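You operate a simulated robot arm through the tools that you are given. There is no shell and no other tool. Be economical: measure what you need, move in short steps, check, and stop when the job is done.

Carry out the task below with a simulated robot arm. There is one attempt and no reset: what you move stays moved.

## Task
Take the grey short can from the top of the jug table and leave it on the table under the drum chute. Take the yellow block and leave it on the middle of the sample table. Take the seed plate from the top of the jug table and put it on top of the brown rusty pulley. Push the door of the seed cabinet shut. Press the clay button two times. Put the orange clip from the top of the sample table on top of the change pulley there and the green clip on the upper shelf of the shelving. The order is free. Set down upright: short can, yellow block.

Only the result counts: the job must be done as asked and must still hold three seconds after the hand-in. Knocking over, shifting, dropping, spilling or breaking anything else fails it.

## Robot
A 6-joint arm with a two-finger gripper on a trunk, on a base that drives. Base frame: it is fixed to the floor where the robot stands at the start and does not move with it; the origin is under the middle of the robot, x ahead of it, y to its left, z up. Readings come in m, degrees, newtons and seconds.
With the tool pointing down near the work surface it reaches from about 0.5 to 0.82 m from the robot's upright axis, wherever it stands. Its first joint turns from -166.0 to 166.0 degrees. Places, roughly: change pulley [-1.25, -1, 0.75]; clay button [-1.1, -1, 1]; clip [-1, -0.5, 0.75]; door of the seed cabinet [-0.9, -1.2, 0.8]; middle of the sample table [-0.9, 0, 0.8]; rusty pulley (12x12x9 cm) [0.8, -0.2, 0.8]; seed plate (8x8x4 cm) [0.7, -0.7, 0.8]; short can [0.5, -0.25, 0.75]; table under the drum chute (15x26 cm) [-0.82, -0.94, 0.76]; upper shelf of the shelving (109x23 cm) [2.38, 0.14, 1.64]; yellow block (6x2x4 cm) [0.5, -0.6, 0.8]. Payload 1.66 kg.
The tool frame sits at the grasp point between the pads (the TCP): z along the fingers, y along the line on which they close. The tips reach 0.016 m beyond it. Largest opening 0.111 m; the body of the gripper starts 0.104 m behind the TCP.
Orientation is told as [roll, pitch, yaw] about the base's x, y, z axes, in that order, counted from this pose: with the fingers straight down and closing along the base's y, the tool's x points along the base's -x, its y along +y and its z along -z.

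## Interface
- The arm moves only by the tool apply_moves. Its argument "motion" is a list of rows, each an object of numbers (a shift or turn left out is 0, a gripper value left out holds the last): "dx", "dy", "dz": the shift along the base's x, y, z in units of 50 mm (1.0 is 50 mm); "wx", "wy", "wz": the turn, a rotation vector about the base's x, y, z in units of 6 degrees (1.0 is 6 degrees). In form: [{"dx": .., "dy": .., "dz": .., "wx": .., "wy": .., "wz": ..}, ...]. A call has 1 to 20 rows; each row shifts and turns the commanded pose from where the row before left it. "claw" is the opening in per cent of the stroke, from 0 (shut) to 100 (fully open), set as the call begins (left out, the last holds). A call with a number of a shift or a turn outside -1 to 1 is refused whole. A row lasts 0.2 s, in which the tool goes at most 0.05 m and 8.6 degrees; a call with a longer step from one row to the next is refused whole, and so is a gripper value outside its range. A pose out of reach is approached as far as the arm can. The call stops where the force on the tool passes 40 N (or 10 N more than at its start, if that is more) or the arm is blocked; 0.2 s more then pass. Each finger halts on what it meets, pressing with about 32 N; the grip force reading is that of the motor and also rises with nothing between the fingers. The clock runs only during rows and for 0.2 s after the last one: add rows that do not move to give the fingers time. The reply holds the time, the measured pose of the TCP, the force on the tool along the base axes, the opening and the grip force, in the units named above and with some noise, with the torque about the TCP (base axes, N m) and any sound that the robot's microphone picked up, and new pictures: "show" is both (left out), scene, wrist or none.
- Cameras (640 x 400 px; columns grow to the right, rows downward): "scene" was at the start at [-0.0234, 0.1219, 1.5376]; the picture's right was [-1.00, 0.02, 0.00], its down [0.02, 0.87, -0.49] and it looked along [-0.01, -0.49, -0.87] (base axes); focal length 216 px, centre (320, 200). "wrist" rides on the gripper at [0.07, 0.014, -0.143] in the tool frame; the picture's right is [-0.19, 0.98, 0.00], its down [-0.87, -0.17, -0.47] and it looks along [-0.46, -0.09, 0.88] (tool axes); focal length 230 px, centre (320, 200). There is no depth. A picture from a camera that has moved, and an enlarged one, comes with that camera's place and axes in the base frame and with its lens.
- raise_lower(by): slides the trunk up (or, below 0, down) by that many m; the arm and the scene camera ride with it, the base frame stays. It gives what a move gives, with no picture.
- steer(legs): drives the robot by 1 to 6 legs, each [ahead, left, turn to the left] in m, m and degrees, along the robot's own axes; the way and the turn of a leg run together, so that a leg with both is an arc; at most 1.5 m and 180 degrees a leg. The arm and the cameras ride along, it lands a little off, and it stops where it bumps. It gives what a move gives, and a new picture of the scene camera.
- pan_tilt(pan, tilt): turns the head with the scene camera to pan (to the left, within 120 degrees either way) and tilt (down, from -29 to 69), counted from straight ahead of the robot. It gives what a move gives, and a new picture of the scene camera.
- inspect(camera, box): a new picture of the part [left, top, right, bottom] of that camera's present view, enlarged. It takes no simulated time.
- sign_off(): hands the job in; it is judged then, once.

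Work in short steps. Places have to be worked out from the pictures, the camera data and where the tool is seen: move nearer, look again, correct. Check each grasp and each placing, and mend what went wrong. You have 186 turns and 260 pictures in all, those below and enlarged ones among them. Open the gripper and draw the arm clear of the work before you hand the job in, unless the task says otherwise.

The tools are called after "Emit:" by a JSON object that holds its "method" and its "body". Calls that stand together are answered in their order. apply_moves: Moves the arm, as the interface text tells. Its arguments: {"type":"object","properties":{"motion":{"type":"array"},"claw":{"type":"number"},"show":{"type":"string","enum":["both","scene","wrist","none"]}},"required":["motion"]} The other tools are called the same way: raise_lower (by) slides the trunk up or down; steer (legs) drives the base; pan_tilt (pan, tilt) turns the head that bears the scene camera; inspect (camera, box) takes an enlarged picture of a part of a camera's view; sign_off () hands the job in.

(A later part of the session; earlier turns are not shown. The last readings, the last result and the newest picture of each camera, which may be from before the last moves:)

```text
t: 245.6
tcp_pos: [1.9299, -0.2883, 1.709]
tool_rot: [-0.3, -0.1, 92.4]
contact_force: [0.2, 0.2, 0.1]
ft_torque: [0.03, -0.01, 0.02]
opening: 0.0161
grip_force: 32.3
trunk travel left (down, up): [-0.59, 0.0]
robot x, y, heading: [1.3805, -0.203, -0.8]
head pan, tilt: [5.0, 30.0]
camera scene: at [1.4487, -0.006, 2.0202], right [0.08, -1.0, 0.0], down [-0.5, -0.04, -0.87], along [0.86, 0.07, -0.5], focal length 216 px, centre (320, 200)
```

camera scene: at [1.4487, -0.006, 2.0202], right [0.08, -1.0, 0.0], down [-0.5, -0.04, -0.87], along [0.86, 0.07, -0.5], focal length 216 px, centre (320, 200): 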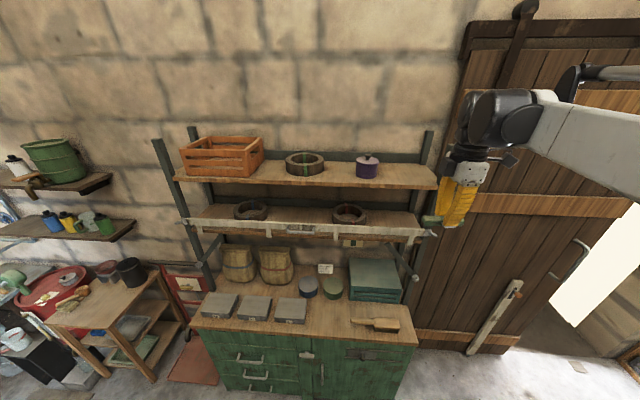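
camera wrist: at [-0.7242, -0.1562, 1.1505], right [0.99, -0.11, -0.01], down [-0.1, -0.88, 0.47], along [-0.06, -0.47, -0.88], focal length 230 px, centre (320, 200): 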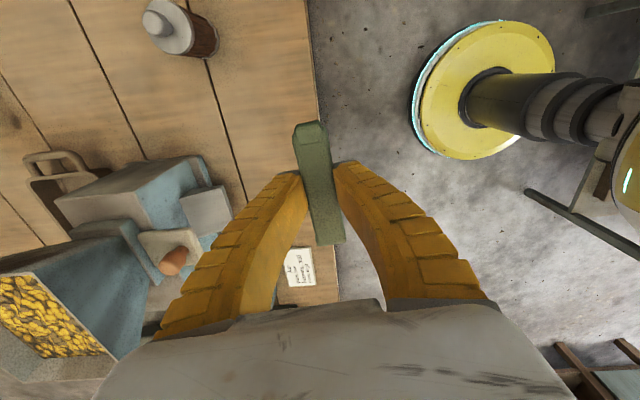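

Height is fine and reachable. I drive ahead so the clip comes over the shelf's front edge.

Emit:
{"method": "steer", "body": {"legs": [[0.3, 0.01, 0]]}}

Emit:
{"method": "inspect", "body": {"camera": "wrist", "box": [0, 0, 640, 400]}}

```text
t: 247.7
tcp_pos: [2.2267, -0.2787, 1.7074]
tool_rot: [-0.3, 0.0, 92.6]
contact_force: [-0.2, -0.2, -1.0]
ft_torque: [0.0, -0.01, 0.02]
opening: 0.0163
grip_force: 32.1
trunk travel left (down, up): [-0.59, 0.0]
robot x, y, heading: [1.6744, -0.1953, -0.1]
head pan, tilt: [5.0, 30.0]
camera scene: at [1.7454, 0.0021, 2.0203], right [0.08, -1.0, 0.0], down [-0.5, -0.04, -0.87], along [0.86, 0.07, -0.5], focal length 216 px, centre (320, 200)
```

scene: 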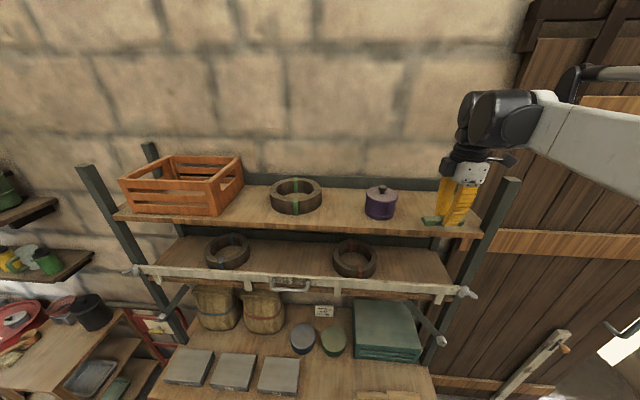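

```text
1.00 times, centred on (320, 200) of wrist (not enlarged: the box is as wide or as high as the picture)
camera zoom: at [2.2156, -0.3485, 1.8506], right [-0.99, 0.14, -0.01], down [0.12, 0.87, 0.47], along [0.07, 0.47, -0.88], focal length 230 px, centre (320, 200)
```

zoom: 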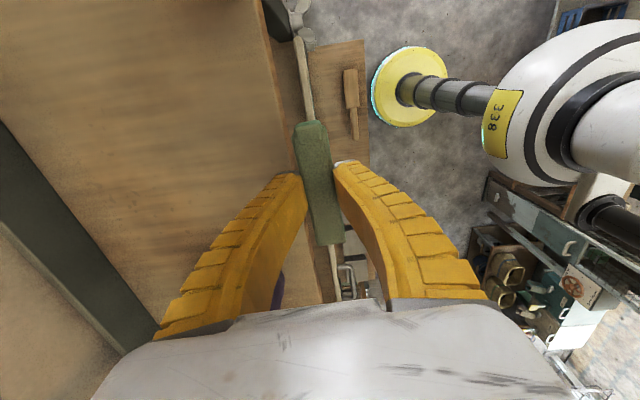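

I go ahead another 5 cm, then extend 5 cm and lower toward the shelf surface.

Emit:
{"method": "steer", "body": {"legs": [[0.05, 0, 0]]}}

Emit:
{"method": "apply_moves", "body": {"motion": [{"dx": 0.4}, {"dx": 0.4, "dz": -0.1}, {"dx": 0.2, "dz": -0.2}, {"dz": -0.2}, {"dz": 0}], "show": "both"}}

```text
t: 248.6
tcp_pos: [2.276, -0.2791, 1.7092]
tool_rot: [-0.4, -0.1, 92.7]
contact_force: [-0.2, -0.5, 0.1]
ft_torque: [0.01, 0.03, 0.04]
opening: 0.0163
grip_force: 32.5
trunk travel left (down, up): [-0.59, 0.0]
robot x, y, heading: [1.722, -0.1917, -0.4]
head pan, tilt: [5.0, 30.0]
camera scene: at [1.7934, 0.0019, 2.0204], right [0.08, -1.0, 0.0], down [-0.5, -0.04, -0.87], along [0.86, 0.07, -0.5], focal length 216 px, centre (320, 200)
```

scene: 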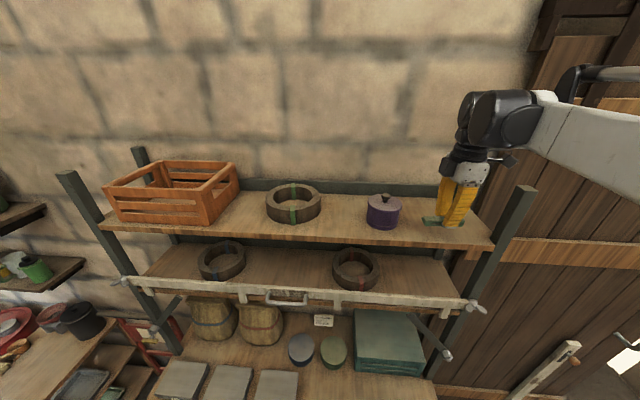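

```text
t: 249.8
tcp_pos: [2.3264, -0.2779, 1.6839]
tool_rot: [-0.4, -0.1, 92.7]
contact_force: [-0.7, -1.0, -0.2]
ft_torque: [-0.03, 0.02, -0.01]
opening: 0.0164
grip_force: 32.5
trunk travel left (down, up): [-0.59, 0.0]
robot x, y, heading: [1.7262, -0.1884, -0.2]
head pan, tilt: [5.0, 30.0]
camera scene: at [1.7958, 0.0018, 2.0202], right [0.08, -1.0, 0.0], down [-0.5, -0.04, -0.87], along [0.86, 0.07, -0.5], focal length 216 px, centre (320, 200)
camera wrist: at [2.3149, -0.3478, 1.8254], right [-0.99, 0.14, 0.0], down [0.12, 0.87, 0.47], along [0.07, 0.47, -0.88], focal length 230 px, centre (320, 200)
```

scene: 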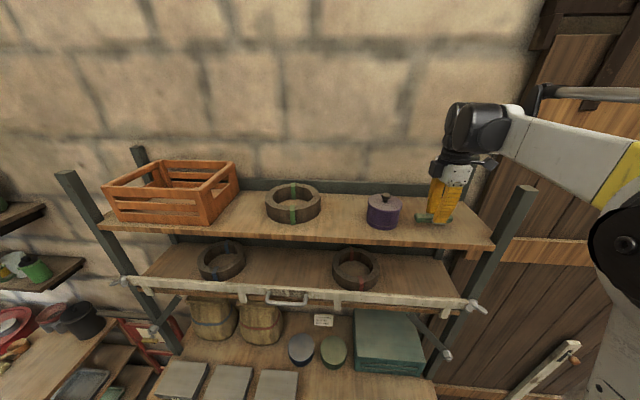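
wrist: 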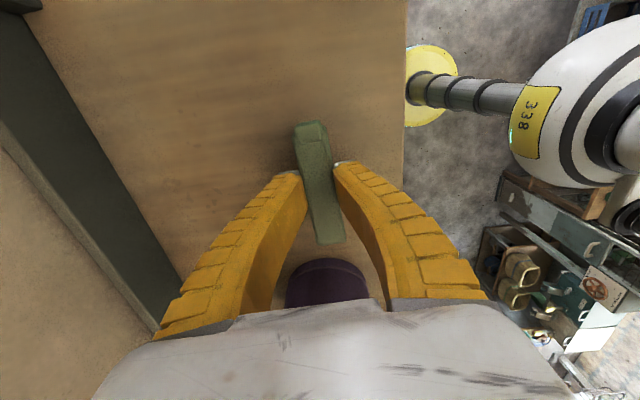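

Well over the shelf with clearance to the tin. I lower to contact.

Emit:
{"method": "apply_moves", "body": {"motion": [{"dz": -0.15}, {"dz": -0.1}, {"dz": -0.06}, {"dz": 0}], "show": "none"}}

Emit:
{"method": "apply_moves", "body": {"motion": [{"dz": -0.06}, {"dz": -0.06}, {"dz": 0}], "show": "none"}}

```text
t: 250.8
tcp_pos: [2.3264, -0.2784, 1.6672]
tool_rot: [-0.3, -0.1, 92.6]
contact_force: [0.3, 0.8, -0.3]
ft_torque: [0.01, 0.0, 0.03]
opening: 0.0163
grip_force: 31.9
trunk travel left (down, up): [-0.59, 0.0]
robot x, y, heading: [1.7246, -0.1932, -0.4]
head pan, tilt: [5.0, 30.0]
```

```text
t: 251.6
tcp_pos: [2.3273, -0.279, 1.6628]
tool_rot: [-0.4, 0.0, 92.7]
contact_force: [1.8, 0.1, 9.8]
ft_torque: [0.06, 0.01, 0.0]
opening: 0.0194
grip_force: 32.1
trunk travel left (down, up): [-0.59, 0.0]
robot x, y, heading: [1.7244, -0.1936, -0.6]
head pan, tilt: [5.0, 30.0]
```

Contact at z≈1.663. I release and rise.

Emit:
{"method": "apply_moves", "body": {"motion": [{"dz": 0}, {"dz": 0}, {"dz": 0}], "claw": 50, "show": "none"}}

Emit:
{"method": "apply_moves", "body": {"motion": [{"dz": 0.3}, {"dz": 0.5}, {"dx": -0.5, "dz": 0.2}, {"dx": -0.5, "dz": 0.2}, {"dx": -0.5}, {"dz": 0}], "show": "both"}}

```text
t: 252.4
tcp_pos: [2.328, -0.2783, 1.6617]
tool_rot: [-0.4, -0.1, 92.8]
contact_force: [-0.8, 0.0, -0.2]
ft_torque: [-0.03, 0.0, -0.02]
opening: 0.0576
grip_force: 1.0
trunk travel left (down, up): [-0.59, 0.0]
robot x, y, heading: [1.7256, -0.1909, -0.3]
head pan, tilt: [5.0, 30.0]
```

```text
t: 253.8
tcp_pos: [2.252, -0.2776, 1.7224]
tool_rot: [-0.3, -0.1, 92.7]
contact_force: [-0.1, -0.2, -0.1]
ft_torque: [-0.01, 0.05, 0.02]
opening: 0.0575
grip_force: 1.0
trunk travel left (down, up): [-0.59, 0.0]
robot x, y, heading: [1.7296, -0.1971, -0.6]
head pan, tilt: [5.0, 30.0]
camera scene: at [1.7958, 0.0018, 2.0202], right [0.08, -1.0, 0.0], down [-0.5, -0.04, -0.87], along [0.86, 0.07, -0.5], focal length 216 px, centre (320, 200)
camera wrist: at [2.2406, -0.3482, 1.8639], right [-0.99, 0.14, 0.0], down [0.12, 0.87, 0.47], along [0.07, 0.47, -0.88], focal length 230 px, centre (320, 200)
```

scene: 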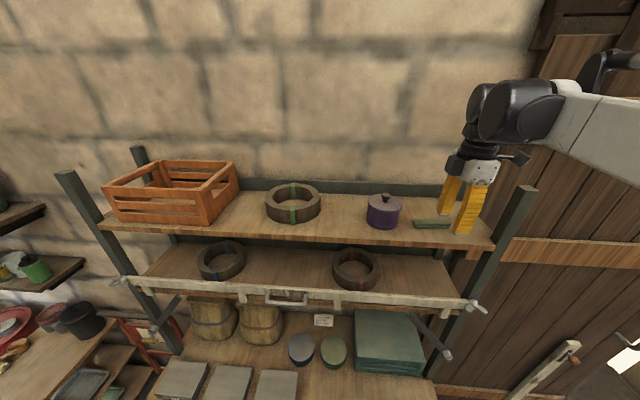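
wrist: 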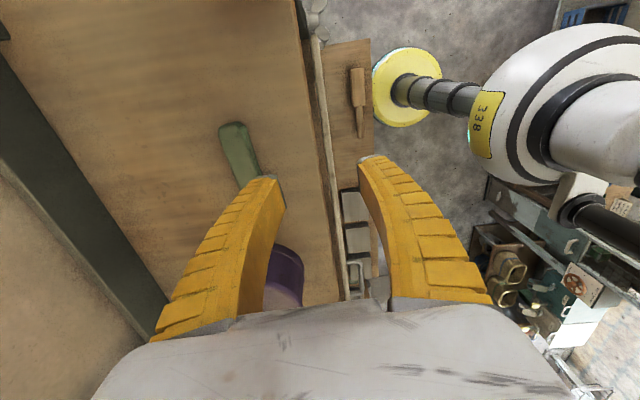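

The green clip lies on the upper shelf. I back away, turn to face the jug table from this side (both plate and pulley are in reach here), and lower the trunk.

Emit:
{"method": "steer", "body": {"legs": [[-0.4, 0, 0], [0, -0.23, 0], [0, 0, -179]]}}

Emit:
{"method": "raise_lower", "body": {"by": -0.4}}

Emit:
{"method": "inspect", "body": {"camera": "wrist", "box": [0, 0, 640, 400]}}

```text
t: 264.8
tcp_pos: [0.7938, -0.3736, 1.7215]
tool_rot: [-0.3, -0.1, -83.1]
contact_force: [-0.7, 0.5, -1.4]
ft_torque: [0.03, 0.04, -0.02]
opening: 0.0575
grip_force: 1.5
trunk travel left (down, up): [-0.59, 0.0]
robot x, y, heading: [1.3239, -0.4199, -176.0]
head pan, tilt: [5.0, 30.0]
camera scene: at [1.2653, -0.6236, 2.0202], right [-0.15, 0.99, 0.0], down [0.49, 0.08, -0.87], along [-0.86, -0.13, -0.5], focal length 216 px, centre (320, 200)
```

scene: 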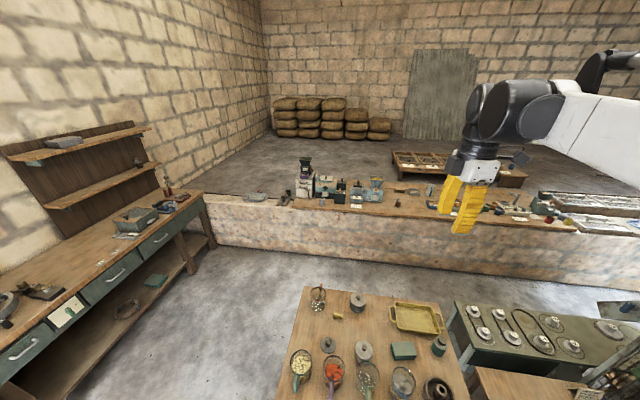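

```text
t: 268.6
tcp_pos: [0.7935, -0.3738, 1.3224]
tool_rot: [-0.3, 0.0, -83.1]
contact_force: [-0.9, 0.2, 0.1]
ft_torque: [-0.04, 0.0, -0.04]
opening: 0.0574
grip_force: 1.3
trunk travel left (down, up): [-0.19, 0.4]
robot x, y, heading: [1.3213, -0.4186, -176.1]
head pan, tilt: [5.0, 30.0]
```

```text
1.00 times, centred on (320, 200) of wrist (not enlarged: the box is as wide or as high as the picture)
camera zoom: at [0.7985, -0.3017, 1.4642], right [1.0, -0.07, -0.01], down [-0.06, -0.88, 0.47], along [-0.04, -0.47, -0.88], focal length 230 px, centre (320, 200)
```

zoom: 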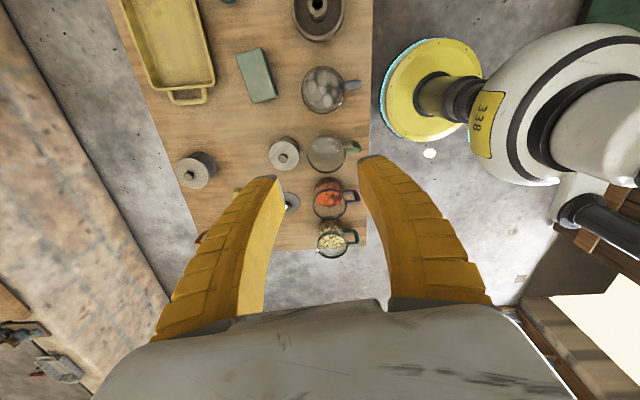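

I see the plate at about (0.66,-0.66) between jugs and block. I move over it and descend to z≈1.02 for a closer look.

Emit:
{"method": "apply_moves", "body": {"motion": [{"dz": -0.8}, {"dz": -0.8, "dx": -0.2, "dy": -0.3}, {"dz": -0.5, "dx": -0.2, "dy": -0.6}, {"dx": -0.3, "dy": -0.8}, {"dx": -0.3, "dy": -0.8}, {"dx": -0.3, "dy": -0.8}, {"dx": -0.3, "dy": -0.8}, {"dx": -0.3, "dy": -0.8}, {"dx": -0.3, "dy": -0.6}, {"dx": -0.3, "dz": -0.8}, {"dz": -0.8}, {"dz": -0.8}, {"dz": -0.8}, {"dz": 0}], "show": "both"}}

```text
t: 271.6
tcp_pos: [0.6654, -0.6496, 1.0549]
tool_rot: [-0.3, 0.0, -83.1]
contact_force: [-0.4, 0.1, 0.1]
ft_torque: [-0.01, 0.0, 0.03]
opening: 0.0573
grip_force: 1.2
trunk travel left (down, up): [-0.19, 0.4]
robot x, y, heading: [1.3221, -0.4195, -176.2]
head pan, tilt: [5.0, 30.0]
camera scene: at [1.2654, -0.6235, 1.6203], right [-0.15, 0.99, 0.0], down [0.49, 0.08, -0.87], along [-0.86, -0.13, -0.5], focal length 216 px, centre (320, 200)
camera wrist: at [0.6715, -0.5779, 1.1975], right [1.0, -0.07, -0.01], down [-0.06, -0.88, 0.47], along [-0.04, -0.47, -0.88], focal length 230 px, centre (320, 200)
```

scene: 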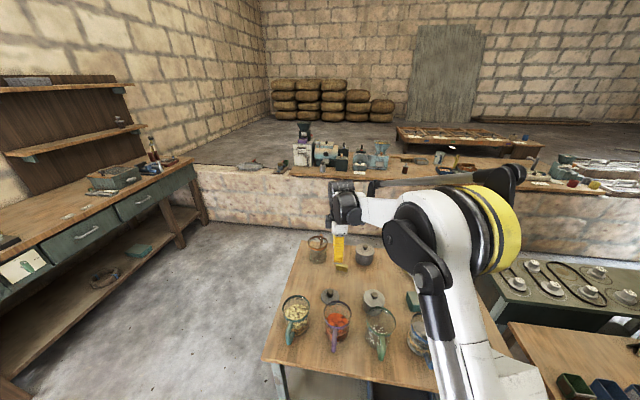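
wrist: 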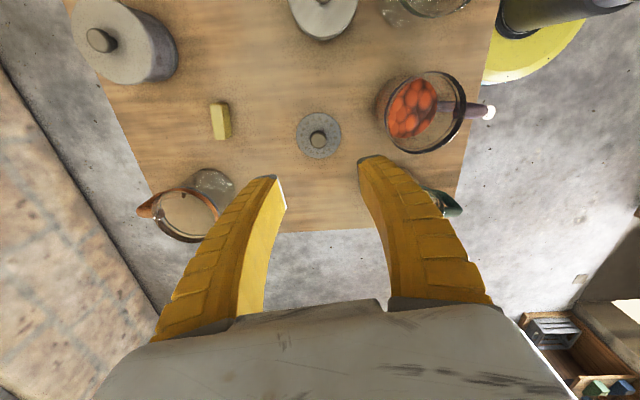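

Knob at (0.661,-0.666). I align and descend stepwise, watching for contact since the plate's exact height is uncertain.

Emit:
{"method": "apply_moves", "body": {"motion": [{"dx": -0.09, "dy": -0.33, "dz": -0.5}, {"dz": -0.8}, {"dz": -0.8}, {"dz": -0.8}, {"dz": -0.8}, {"dz": -0.5}, {"dz": 0}], "show": "wrist"}}

```text
t: 273.2
tcp_pos: [0.6668, -0.6649, 0.8453]
tool_rot: [-0.2, -0.1, -83.1]
contact_force: [0.3, 0.3, -0.1]
ft_torque: [-0.02, 0.01, 0.01]
opening: 0.0576
grip_force: 1.8
trunk travel left (down, up): [-0.19, 0.4]
robot x, y, heading: [1.3194, -0.4159, -176.0]
head pan, tilt: [5.0, 30.0]
camera wrist: at [0.671, -0.5932, 0.9873], right [1.0, -0.07, -0.01], down [-0.06, -0.88, 0.47], along [-0.04, -0.47, -0.88], focal length 230 px, centre (320, 200)
```

wrist: 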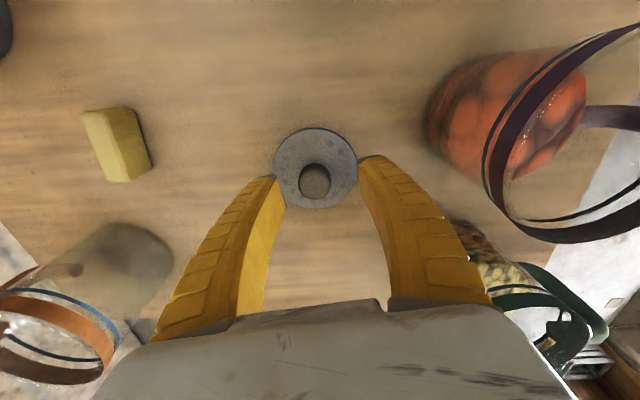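

Knob top about z 0.807. I correct by (-7,-6 mm), lower to z≈0.803 and close on the knob.

Emit:
{"method": "apply_moves", "body": {"motion": [{"dx": -0.14, "dy": -0.12}, {"dz": -0.4}, {"dz": -0.3}, {"dz": -0.14}, {"dz": 0}], "show": "none"}}

Emit:
{"method": "apply_moves", "body": {"motion": [{"dz": 0}, {"dz": 0}, {"dz": 0}], "claw": 0, "show": "wrist"}}

```text
t: 274.4
tcp_pos: [0.6579, -0.6702, 0.8042]
tool_rot: [-0.4, 0.1, -83.2]
contact_force: [-0.8, 1.0, 0.2]
ft_torque: [0.0, 0.0, -0.02]
opening: 0.0574
grip_force: 1.4
trunk travel left (down, up): [-0.19, 0.4]
robot x, y, heading: [1.322, -0.4191, -175.9]
head pan, tilt: [5.0, 30.0]
```

```text
t: 275.2
tcp_pos: [0.6579, -0.6695, 0.8036]
tool_rot: [-0.4, -0.1, -83.1]
contact_force: [-3.3, -1.8, 7.8]
ft_torque: [-0.36, 0.02, -0.11]
opening: 0.0223
grip_force: 32.2
trunk travel left (down, up): [-0.19, 0.4]
robot x, y, heading: [1.3212, -0.4195, -176.1]
head pan, tilt: [5.0, 30.0]
camera wrist: at [0.6622, -0.5982, 0.9465], right [1.0, -0.07, -0.01], down [-0.06, -0.88, 0.47], along [-0.04, -0.47, -0.88], focal length 230 px, centre (320, 200)
```

wrist: 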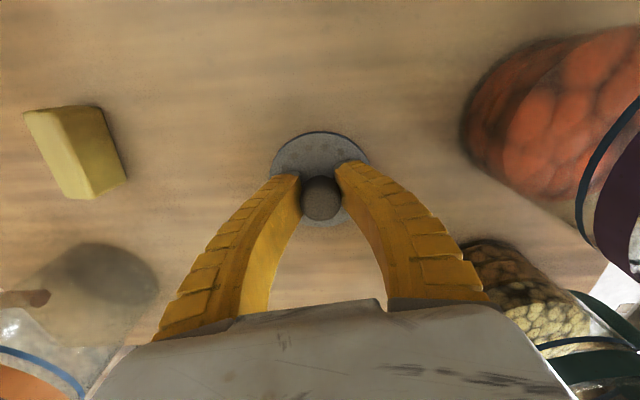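

Knob gripped (22 mm). I lift and travel over to the rusty pulley near (0.81,-0.18).

Emit:
{"method": "apply_moves", "body": {"motion": [{"dz": 0.4}, {"dz": 0.8}, {"dz": 0.8}, {"dz": 0.8}, {"dz": 0.8}, {"dz": 0.8}, {"dz": 0.8}, {"dz": 0.6}, {"dx": 0.2, "dy": 0.8}, {"dx": 0.2, "dy": 0.8}, {"dx": 0.2, "dy": 0.8}, {"dx": 0.2, "dy": 0.8}, {"dx": 0.2, "dy": 0.8}, {"dx": 0.3, "dy": 0.8}, {"dx": 0.3, "dy": 0.8}, {"dx": 0.3, "dy": 0.8}, {"dx": 0.3, "dy": 0.8}, {"dx": 0.3, "dy": 0.8}, {"dz": 0}], "show": "both"}}

```text
t: 279.2
tcp_pos: [0.7827, -0.2701, 1.0955]
tool_rot: [-0.4, -0.1, -83.1]
contact_force: [-0.5, 0.8, -0.8]
ft_torque: [0.04, 0.01, -0.03]
opening: 0.0174
grip_force: 32.3
trunk travel left (down, up): [-0.19, 0.4]
robot x, y, heading: [1.3243, -0.4183, -176.4]
head pan, tilt: [5.0, 30.0]
camera scene: at [1.2651, -0.6238, 1.6202], right [-0.15, 0.99, 0.0], down [0.49, 0.08, -0.87], along [-0.86, -0.13, -0.5], focal length 216 px, centre (320, 200)
camera wrist: at [0.7874, -0.1994, 1.2383], right [1.0, -0.07, -0.01], down [-0.06, -0.88, 0.47], along [-0.04, -0.47, -0.88], focal length 230 px, centre (320, 200)
```

scene: 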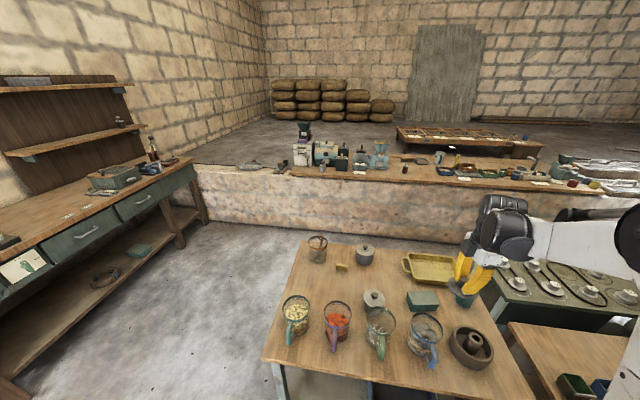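
wrist: 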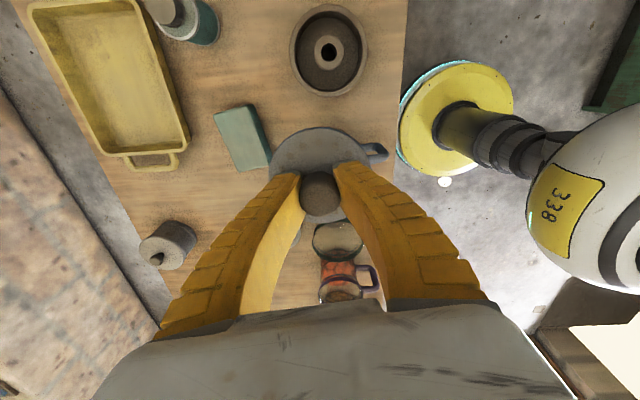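

Emit:
{"method": "inspect", "body": {"camera": "wrist", "box": [260, 0, 400, 110]}}

Emit:
{"method": "inspect", "body": {"camera": "scene", "box": [420, 290, 540, 390]}}

```text
3.64 times, centred on (330, 55) of wrist
camera zoom: at [0.7874, -0.1994, 1.2383], right [1.0, -0.07, -0.01], down [-0.06, -0.88, 0.47], along [-0.04, -0.47, -0.88], focal length 837 px, centre (284, 727)
```

zoom: 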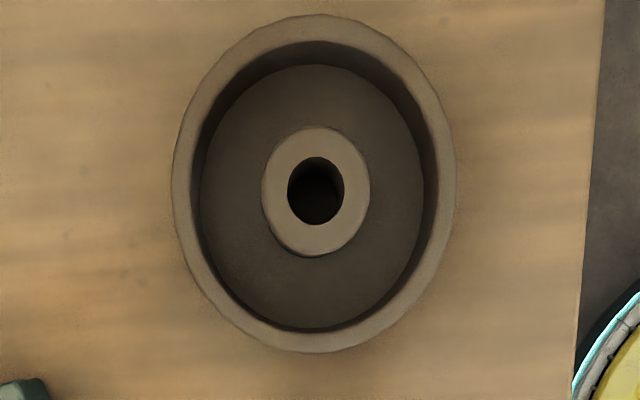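

```text
4.00 times, centred on (480, 340) of scene
camera zoom: at [1.2651, -0.6238, 1.6202], right [-0.15, 0.99, 0.0], down [0.49, 0.08, -0.87], along [-0.86, -0.13, -0.5], focal length 866 px, centre (-320, -360)
```

zoom: 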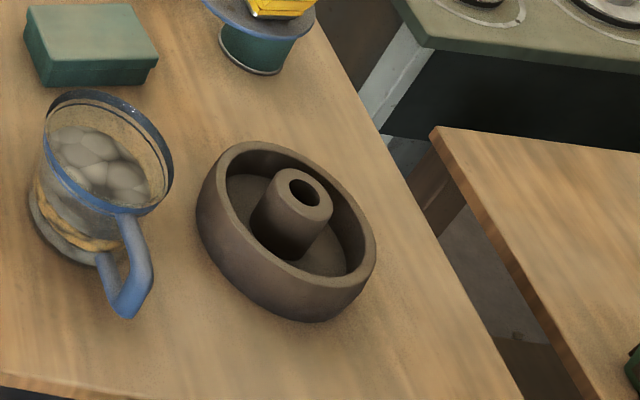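

The pulley's hub (top at about (0.798,-0.170,0.866)) stands above its rim; the plate will rest on it. I move above and descend partway.

Emit:
{"method": "apply_moves", "body": {"motion": [{"dx": 0.1, "dy": 0.7}, {"dx": 0.1, "dy": 0.7}, {"dx": 0.1, "dy": 0.6}, {"dz": -0.8}, {"dz": -0.8}, {"dz": -0.6}, {"dz": 0}], "show": "both"}}

Emit:
{"method": "inspect", "body": {"camera": "scene", "box": [400, 250, 560, 390]}}

```text
t: 280.8
tcp_pos: [0.799, -0.1725, 0.9844]
tool_rot: [-0.3, 0.0, -83.1]
contact_force: [0.6, 0.0, -0.8]
ft_torque: [-0.03, 0.01, 0.02]
opening: 0.0174
grip_force: 32.1
trunk travel left (down, up): [-0.19, 0.4]
robot x, y, heading: [1.3256, -0.4223, -176.2]
head pan, tilt: [5.0, 30.0]
camera scene: at [1.2653, -0.6236, 1.6203], right [-0.15, 0.99, 0.0], down [0.49, 0.08, -0.87], along [-0.86, -0.13, -0.5], focal length 216 px, centre (320, 200)
camera wrist: at [0.803, -0.1005, 1.1264], right [1.0, -0.07, -0.01], down [-0.06, -0.88, 0.47], along [-0.04, -0.47, -0.88], focal length 230 px, centre (320, 200)
```

scene: 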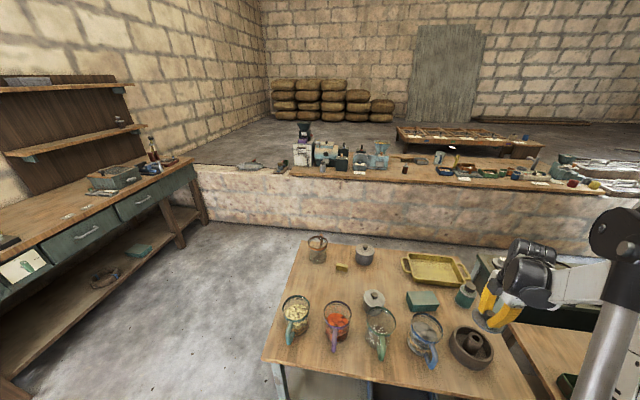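
wrist: 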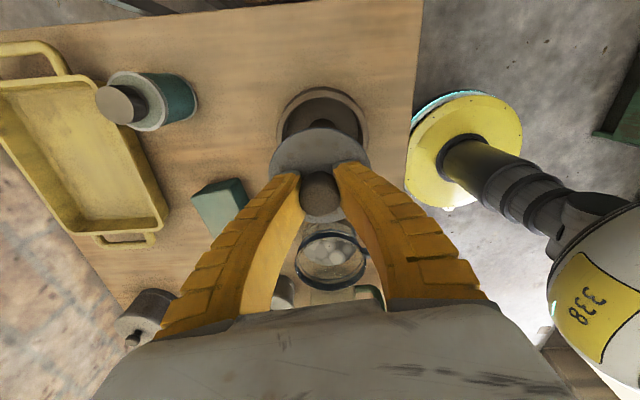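

```text
2.86 times, centred on (480, 320) of scene
camera zoom: at [1.2653, -0.6236, 1.6203], right [-0.15, 0.99, 0.0], down [0.49, 0.08, -0.87], along [-0.86, -0.13, -0.5], focal length 619 px, centre (-137, -143)
```

zoom: 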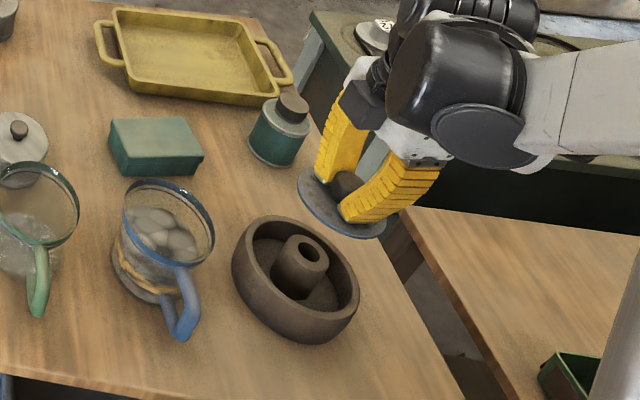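

Alignment checks out. I lower to z≈0.905 and then creep to contact.

Emit:
{"method": "apply_moves", "body": {"motion": [{"dx": -0.05, "dz": -0.5}, {"dz": -0.5}, {"dz": -0.5}, {"dz": -0.08}, {"dz": 0}], "show": "none"}}

Emit:
{"method": "apply_moves", "body": {"motion": [{"dz": -0.06}, {"dz": -0.06}, {"dz": 0}], "show": "wrist"}}

Emit:
{"method": "inspect", "body": {"camera": "scene", "box": [400, 270, 540, 390]}}

```text
t: 282.0
tcp_pos: [0.7943, -0.1718, 0.9052]
tool_rot: [-0.3, 0.0, -83.1]
contact_force: [0.1, -0.6, -0.5]
ft_torque: [0.01, -0.05, 0.0]
opening: 0.0173
grip_force: 31.9
trunk travel left (down, up): [-0.19, 0.4]
robot x, y, heading: [1.3256, -0.4192, -176.4]
head pan, tilt: [5.0, 30.0]
```

```text
t: 282.8
tcp_pos: [0.7938, -0.1712, 0.8998]
tool_rot: [-0.3, 0.0, -83.2]
contact_force: [-0.3, 0.0, -1.3]
ft_torque: [-0.01, 0.02, 0.0]
opening: 0.0174
grip_force: 32.1
trunk travel left (down, up): [-0.19, 0.4]
robot x, y, heading: [1.325, -0.4189, -175.9]
head pan, tilt: [5.0, 30.0]
camera wrist: at [0.7999, -0.0995, 1.0419], right [1.0, -0.07, -0.01], down [-0.06, -0.88, 0.47], along [-0.04, -0.47, -0.88], focal length 230 px, centre (320, 200)
```

wrist: 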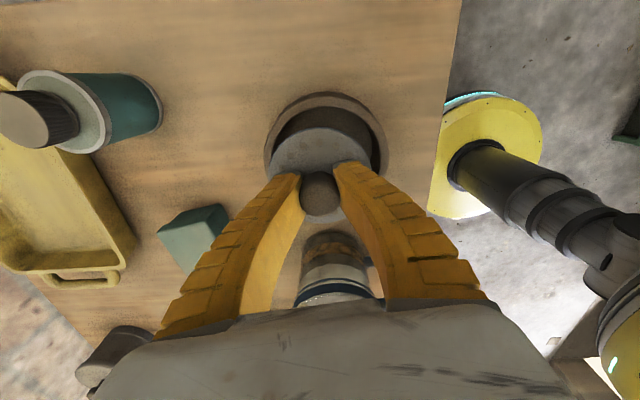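

```text
3.33 times, centred on (470, 330) of scene
camera zoom: at [1.2652, -0.6236, 1.6203], right [-0.15, 0.99, 0.0], down [0.49, 0.08, -0.87], along [-0.86, -0.13, -0.5], focal length 722 px, centre (-180, -233)
```

zoom: 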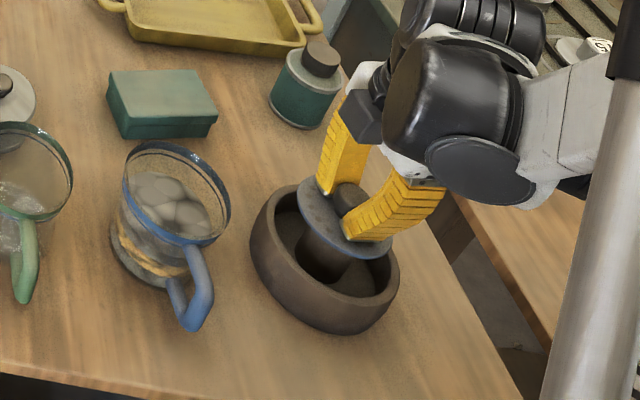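

Close above the hub; I creep further down.

Emit:
{"method": "apply_moves", "body": {"motion": [{"dz": -0.06}, {"dz": -0.06}, {"dz": -0.06}, {"dz": 0}], "show": "none"}}

Emit:
{"method": "apply_moves", "body": {"motion": [{"dz": -0.06}, {"dz": -0.06}, {"dz": 0}], "show": "none"}}

```text
t: 283.8
tcp_pos: [0.7948, -0.1709, 0.8909]
tool_rot: [-0.3, 0.0, -83.1]
contact_force: [-0.2, 0.5, -1.1]
ft_torque: [-0.02, -0.03, 0.0]
opening: 0.017
grip_force: 31.9
trunk travel left (down, up): [-0.19, 0.4]
robot x, y, heading: [1.3227, -0.4182, -176.2]
head pan, tilt: [5.0, 30.0]
```

```text
t: 284.6
tcp_pos: [0.7965, -0.1704, 0.8848]
tool_rot: [-0.3, 0.1, -83.2]
contact_force: [-1.0, 3.2, 14.5]
ft_torque: [0.03, -0.03, 0.04]
opening: 0.0204
grip_force: 32.3
trunk travel left (down, up): [-0.19, 0.4]
robot x, y, heading: [1.323, -0.418, -176.2]
head pan, tilt: [5.0, 30.0]
```

Contact at z≈0.886. I ease off 1 mm, open, and rise.

Emit:
{"method": "apply_moves", "body": {"motion": [{"dz": 0.02}, {"dz": 0}, {"dz": 0}], "claw": 45, "show": "none"}}

Emit:
{"method": "apply_moves", "body": {"motion": [{"dz": 0}, {"dz": 0.3}, {"dz": 0.6}, {"dz": 0.8}, {"dz": 0.8}, {"dz": 0}], "show": "both"}}

Emit:
{"method": "inspect", "body": {"camera": "scene", "box": [400, 270, 540, 390]}}

```text
t: 285.4
tcp_pos: [0.7942, -0.1712, 0.8858]
tool_rot: [-0.4, 0.0, -83.1]
contact_force: [-0.4, -0.1, 7.3]
ft_torque: [-0.04, -0.07, -0.03]
opening: 0.0514
grip_force: 0.1
trunk travel left (down, up): [-0.19, 0.4]
robot x, y, heading: [1.3218, -0.4199, -175.9]
head pan, tilt: [5.0, 30.0]
```

```text
t: 286.8
tcp_pos: [0.7944, -0.1689, 1.0104]
tool_rot: [-0.2, 0.0, -83.1]
contact_force: [0.2, 0.1, 0.4]
ft_torque: [0.03, 0.04, -0.02]
opening: 0.0523
grip_force: 1.6
trunk travel left (down, up): [-0.19, 0.4]
robot x, y, heading: [1.3195, -0.4177, -176.2]
head pan, tilt: [5.0, 30.0]
camera scene: at [1.2651, -0.6235, 1.6202], right [-0.15, 0.99, 0.0], down [0.49, 0.08, -0.87], along [-0.86, -0.13, -0.5], focal length 216 px, centre (320, 200)
camera wrist: at [0.7996, -0.0975, 1.1529], right [1.0, -0.07, -0.01], down [-0.06, -0.88, 0.47], along [-0.04, -0.47, -0.88], focal length 230 px, centre (320, 200)
```

scene: 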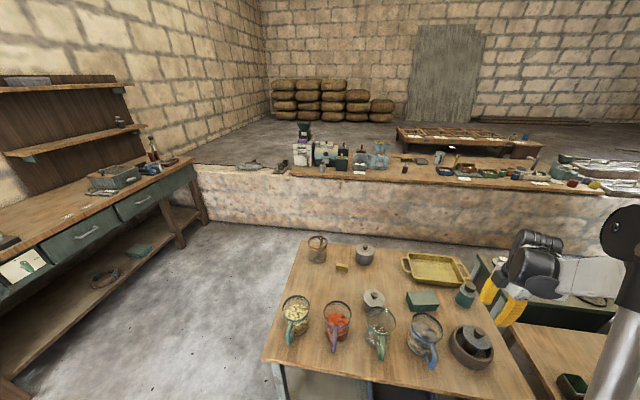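
wrist: 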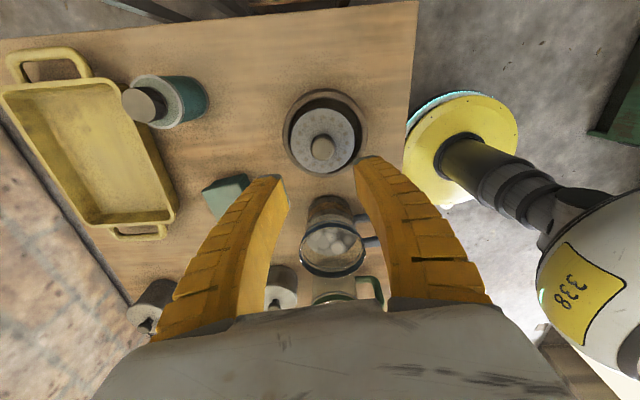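

```text
3.33 times, centred on (470, 330) of scene
camera zoom: at [1.2651, -0.6235, 1.6202], right [-0.15, 0.99, 0.0], down [0.49, 0.08, -0.87], along [-0.86, -0.13, -0.5], focal length 722 px, centre (-180, -233)
```

zoom: 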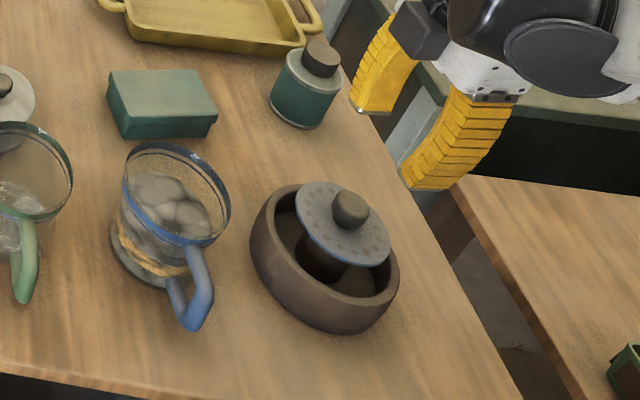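

The seed plate sits level on the pulley. Last the yellow block: I raise the tool and drive round to the aisle side of the jug table.

Emit:
{"method": "apply_moves", "body": {"motion": [{"dz": 0.8}, {"dz": 0.8}, {"dz": 0.8}, {"dz": 0.4, "dy": -0.3}, {"dy": -0.6}, {"dz": 0}], "show": "none"}}

Emit:
{"method": "steer", "body": {"legs": [[0, 1.03, -3.8], [1.37, 0, 0], [0, 0, 180]]}}

```text
t: 288.2
tcp_pos: [0.7958, -0.2164, 1.1485]
tool_rot: [-0.3, -0.1, -83.1]
contact_force: [0.0, -0.2, -0.4]
ft_torque: [0.0, 0.01, -0.02]
opening: 0.0522
grip_force: 1.8
trunk travel left (down, up): [-0.19, 0.4]
robot x, y, heading: [1.3209, -0.4186, -176.1]
head pan, tilt: [5.0, 30.0]
```

```text
t: 307.2
tcp_pos: [0.5244, -1.7038, 1.1479]
tool_rot: [-0.3, 0.1, 91.7]
contact_force: [0.8, 0.9, 0.3]
ft_torque: [0.03, 0.02, 0.01]
opening: 0.0523
grip_force: 1.6
trunk travel left (down, up): [-0.19, 0.4]
robot x, y, heading: [0.0188, -1.4543, -1.1]
head pan, tilt: [5.0, 30.0]
camera scene: at [0.0892, -1.2606, 1.6202], right [0.07, -1.0, 0.0], down [-0.5, -0.03, -0.87], along [0.86, 0.06, -0.5], focal length 216 px, centre (320, 200)
```

scene: 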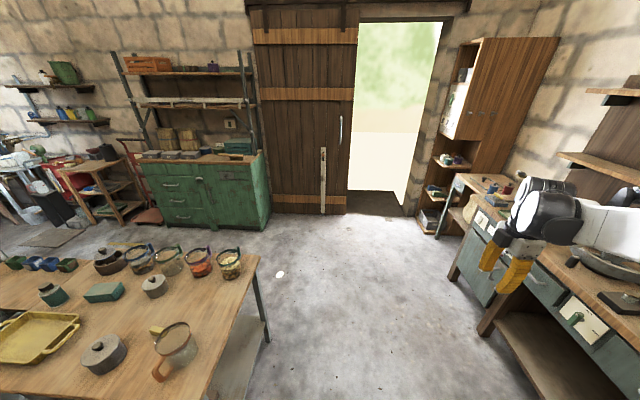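

Emit:
{"method": "steer", "body": {"legs": [[-0.08, 0.2, 0], [0, 0.6, 1]]}}

Emit:
{"method": "apply_moves", "body": {"motion": [{"wz": -1, "dy": 0.8}, {"wz": -1, "dy": 0.8}, {"wz": -1, "dy": 0.8}, {"wz": -1, "dy": 0.8}, {"wz": -1, "dy": 0.8}, {"wz": -1}, {"wz": -1}, {"wz": -1}, {"wz": -1}, {"wz": -1}, {"wz": -1}, {"wz": -1}, {"wz": -1}, {"wz": -1}, {"wz": -1}, {"dz": 0}], "show": "wrist"}}

```text
t: 311.8
tcp_pos: [0.4634, -0.9086, 1.1477]
tool_rot: [-0.4, 0.0, 92.1]
contact_force: [-0.1, -0.3, -0.3]
ft_torque: [-0.04, 0.0, 0.01]
opening: 0.0523
grip_force: 1.2
trunk travel left (down, up): [-0.19, 0.4]
robot x, y, heading: [-0.0464, -0.6631, -0.7]
head pan, tilt: [5.0, 30.0]
camera scene: at [0.0249, -0.4669, 1.6202], right [0.07, -1.0, 0.0], down [-0.5, -0.04, -0.87], along [0.86, 0.06, -0.5], focal length 216 px, centre (320, 200)
```

scene: 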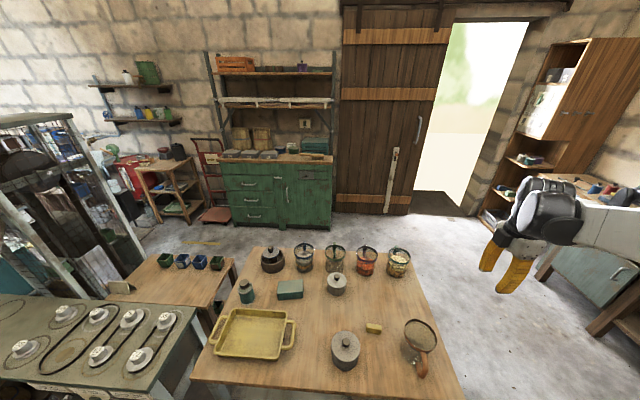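

```text
t: 315.2
tcp_pos: [0.4624, -0.7078, 1.1489]
tool_rot: [-0.3, -0.1, 2.0]
contact_force: [0.0, -0.1, -0.6]
ft_torque: [0.04, -0.02, 0.0]
opening: 0.0524
grip_force: 1.3
trunk travel left (down, up): [-0.19, 0.4]
robot x, y, heading: [-0.0467, -0.6597, -0.9]
head pan, tilt: [5.0, 30.0]
camera wrist: at [0.392, -0.6955, 1.2905], right [0.16, 0.99, -0.01], down [0.87, -0.13, 0.47], along [0.47, -0.08, -0.88], focal length 230 px, centre (320, 200)
```

wrist: 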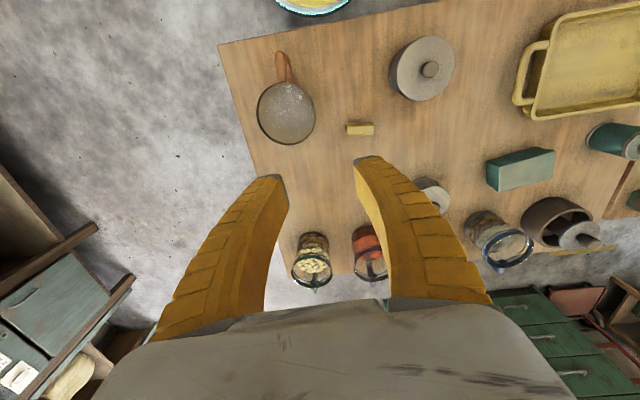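

Emit:
{"method": "inspect", "body": {"camera": "wrist", "box": [290, 80, 430, 170]}}

```text
4.44 times, centred on (360, 125) of wrist
camera zoom: at [0.392, -0.6955, 1.2905], right [0.16, 0.99, -0.01], down [0.87, -0.13, 0.47], along [0.47, -0.08, -0.88], focal length 1022 px, centre (142, 533)
```

zoom: 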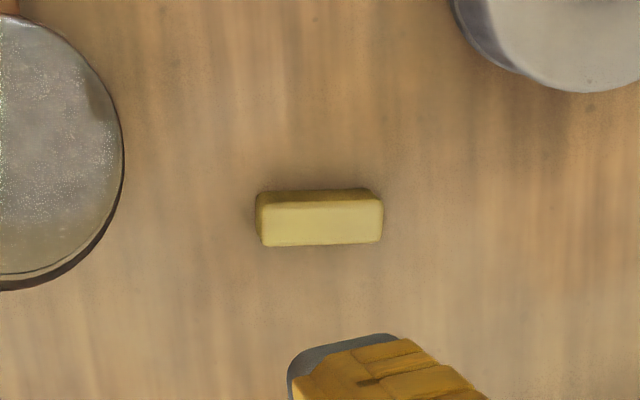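

The block's top centre is at (0.50,-0.633), turned about 6°. I align the yaw and move above it with the claw opened for its 6 cm length.

Emit:
{"method": "apply_moves", "body": {"motion": [{"wz": -0.7, "dx": 0.4, "dy": 0.75}, {"wz": -0.7, "dx": 0.38, "dy": 0.75}, {"dz": -0.9}, {"dz": -0.9}, {"dz": -0.9}, {"dz": -0.9}, {"dz": -0.9}, {"dz": 0}], "claw": 85, "show": "wrist"}}

```text
t: 317.0
tcp_pos: [0.5026, -0.6331, 0.9233]
tool_rot: [-0.2, 0.0, -6.3]
contact_force: [-0.1, 0.7, 0.5]
ft_torque: [-0.01, -0.04, 0.04]
opening: 0.0955
grip_force: 0.9
trunk travel left (down, up): [-0.19, 0.4]
robot x, y, heading: [-0.0448, -0.6614, -0.8]
head pan, tilt: [5.0, 30.0]
camera wrist: at [0.4339, -0.6102, 1.0659], right [0.3, 0.95, -0.01], down [0.84, -0.26, 0.47], along [0.45, -0.15, -0.88], focal length 230 px, centre (320, 200)
```

wrist: 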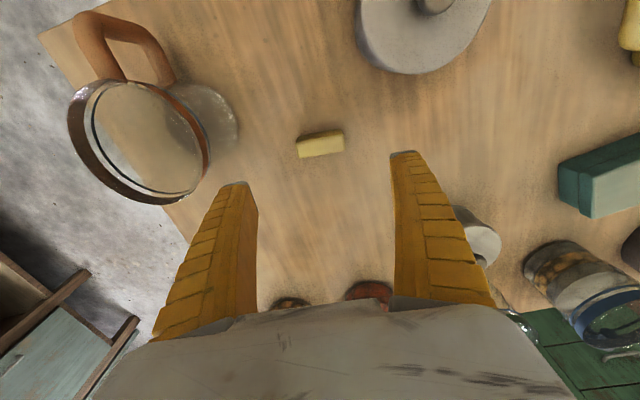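

Aligned. I descend to z≈0.803 and close on the block.

Emit:
{"method": "apply_moves", "body": {"motion": [{"dx": -0.05, "dz": -0.8}, {"dz": -0.8}, {"dz": -0.6}, {"dz": -0.2}, {"dz": 0}], "show": "none"}}

Emit:
{"method": "apply_moves", "body": {"motion": [{"dz": 0}, {"dz": 0}, {"dz": 0}], "claw": 0, "show": "wrist"}}

```text
t: 318.2
tcp_pos: [0.5001, -0.6336, 0.8017]
tool_rot: [-0.3, 0.0, -6.3]
contact_force: [0.4, 0.6, -1.0]
ft_torque: [0.02, 0.02, -0.01]
opening: 0.0952
grip_force: 0.3
trunk travel left (down, up): [-0.19, 0.4]
robot x, y, heading: [-0.044, -0.667, -1.0]
head pan, tilt: [5.0, 30.0]
```

```text
t: 319.0
tcp_pos: [0.5005, -0.634, 0.8024]
tool_rot: [-0.3, -0.1, -6.3]
contact_force: [1.8, -0.7, 5.0]
ft_torque: [0.01, -0.05, -0.01]
opening: 0.0526
grip_force: 31.9
trunk travel left (down, up): [-0.19, 0.4]
robot x, y, heading: [-0.0437, -0.6581, -0.9]
head pan, tilt: [5.0, 30.0]
camera wrist: at [0.4324, -0.6114, 0.9447], right [0.3, 0.95, -0.01], down [0.84, -0.26, 0.47], along [0.45, -0.15, -0.88], focal length 230 px, centre (320, 200)
```

wrist: 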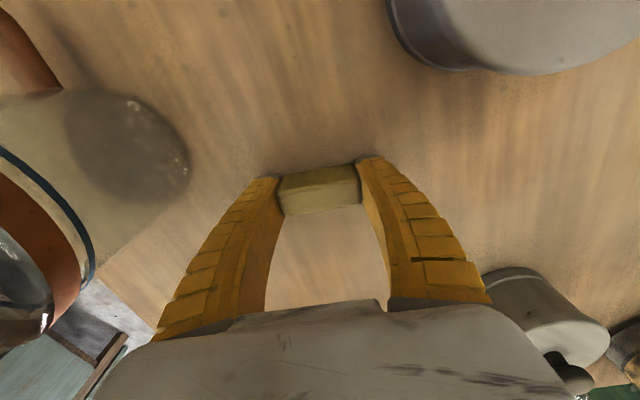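

The block is gripped. I lift it and turn toward the sample table.

Emit:
{"method": "apply_moves", "body": {"motion": [{"dz": 0.4}, {"dz": 0.8}, {"dz": 0.8}, {"dz": 0.8}, {"dz": 0.8}, {"dz": 0.8}, {"dz": 0.8}, {"dz": 0.8}, {"dz": 0}], "show": "wrist"}}

Emit:
{"method": "steer", "body": {"legs": [[0, 0, -179], [0.08, -0.55, 0]]}}

Emit:
{"method": "pan_tilt", "body": {"pan": 20, "tilt": 40}}

```text
t: 321.0
tcp_pos: [0.4973, -0.6323, 1.1044]
tool_rot: [-0.3, -0.1, -6.3]
contact_force: [-0.1, -0.5, -0.3]
ft_torque: [0.01, 0.02, -0.01]
opening: 0.0526
grip_force: 32.3
trunk travel left (down, up): [-0.19, 0.4]
robot x, y, heading: [-0.0455, -0.6637, -1.0]
head pan, tilt: [5.0, 30.0]
camera wrist: at [0.4292, -0.61, 1.2463], right [0.3, 0.95, -0.01], down [0.84, -0.26, 0.47], along [0.45, -0.15, -0.88], focal length 230 px, centre (320, 200)
```

wrist: 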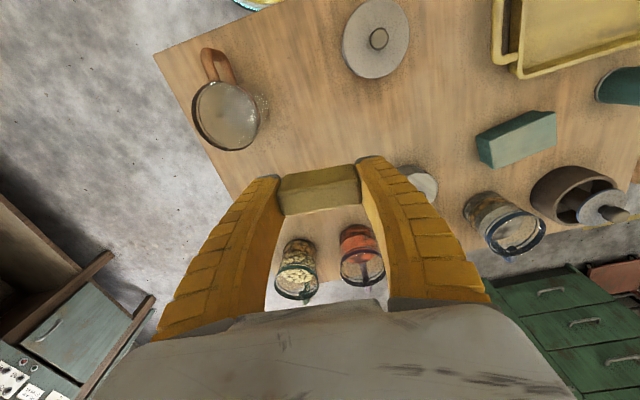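

```text
t: 331.5
tcp_pos: [-0.683, -0.1673, 1.1036]
tool_rot: [-0.4, 0.1, 176.1]
contact_force: [0.0, 0.2, -1.1]
ft_torque: [-0.05, 0.02, 0.0]
opening: 0.0526
grip_force: 32.3
trunk travel left (down, up): [-0.19, 0.4]
robot x, y, heading: [-0.1426, -0.1152, -178.6]
head pan, tilt: [5.0, 30.0]
camera scene: at [-0.209, -0.3174, 1.6203], right [-0.11, 0.99, 0.0], down [0.5, 0.06, -0.87], along [-0.86, -0.1, -0.5], focal length 216 px, centre (320, 200)
```

scene: 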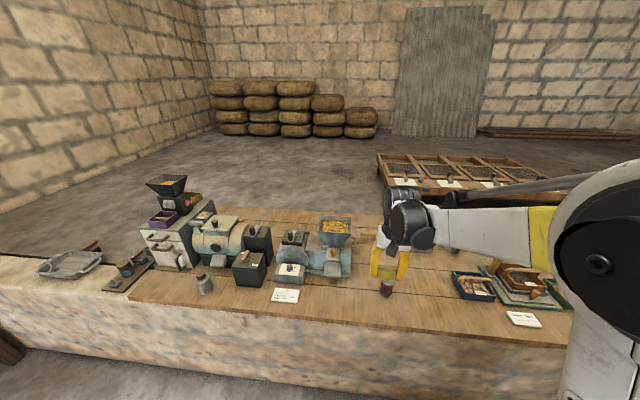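

```text
t: 332.2
tcp_pos: [-0.684, -0.1688, 1.1041]
tool_rot: [-0.4, 0.0, 175.9]
contact_force: [-0.3, -0.1, -0.9]
ft_torque: [-0.04, 0.01, -0.01]
opening: 0.0526
grip_force: 31.9
trunk travel left (down, up): [-0.19, 0.4]
robot x, y, heading: [-0.1399, -0.1169, -178.5]
head pan, tilt: [20.0, 40.0]
camera scene: at [-0.1982, -0.3387, 1.6049], right [-0.37, 0.93, 0.0], down [0.6, 0.23, -0.77], along [-0.71, -0.28, -0.64], focal length 216 px, centre (320, 200)
```

scene: 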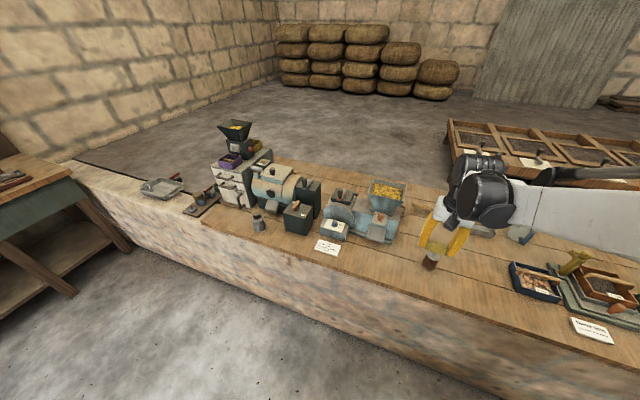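

The middle of the sample table (about (-0.9,0)) is free; a brown weight stands near (-0.90,-0.09). I move over and yaw 90° so the fingers open away from the weight.

Emit:
{"method": "apply_moves", "body": {"motion": [{"wz": 1, "dy": 0.6}, {"wz": 1, "dy": 0.6}, {"wz": 1, "dy": 0.6}, {"wz": 1, "dy": 0.6}, {"wz": 1, "dy": 0.6}, {"wz": 1, "dy": 0.5}, {"wz": 1}, {"wz": 1, "dx": -0.5}, {"wz": 1, "dx": -0.6}, {"wz": 1, "dx": -0.6}, {"wz": 1, "dx": -0.6}, {"wz": 1, "dx": -0.6}, {"wz": 1, "dx": -0.6}, {"wz": 1, "dx": -0.5}, {"wz": 1}, {"dz": 0}], "show": "both"}}

```text
t: 335.6
tcp_pos: [-0.8837, 0.0078, 1.1057]
tool_rot: [-0.3, -0.1, -94.0]
contact_force: [-0.9, 1.1, 0.2]
ft_torque: [0.01, 0.0, 0.01]
opening: 0.0529
grip_force: 32.0
trunk travel left (down, up): [-0.19, 0.4]
robot x, y, heading: [-0.1393, -0.1146, -178.6]
head pan, tilt: [20.0, 40.0]
camera scene: at [-0.1982, -0.3388, 1.6049], right [-0.37, 0.93, 0.0], down [0.6, 0.24, -0.77], along [-0.71, -0.28, -0.64], focal length 216 px, centre (320, 200)
camera wrist: at [-0.866, 0.077, 1.2477], right [0.97, -0.26, -0.01], down [-0.22, -0.85, 0.47], along [-0.13, -0.46, -0.88], focal length 230 px, centre (320, 200)
```

scene: 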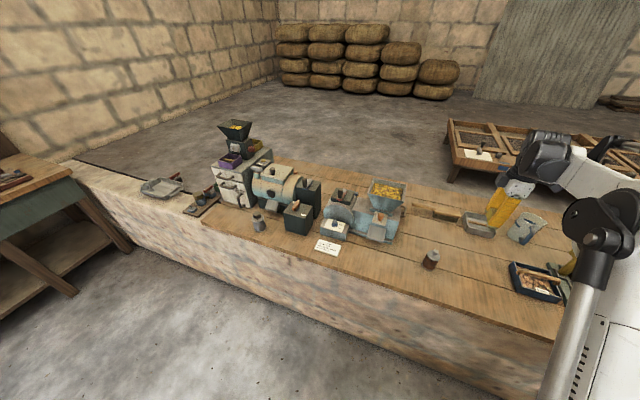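
wrist: 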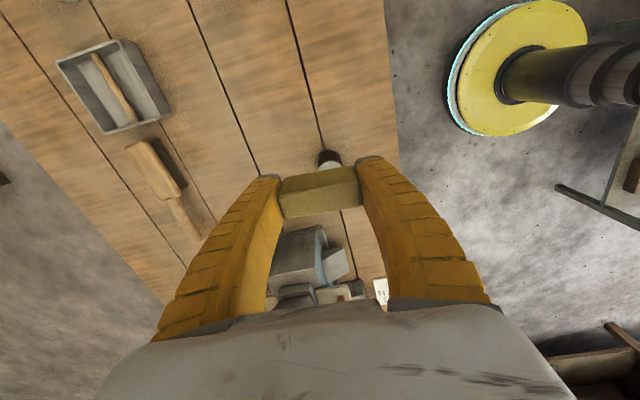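

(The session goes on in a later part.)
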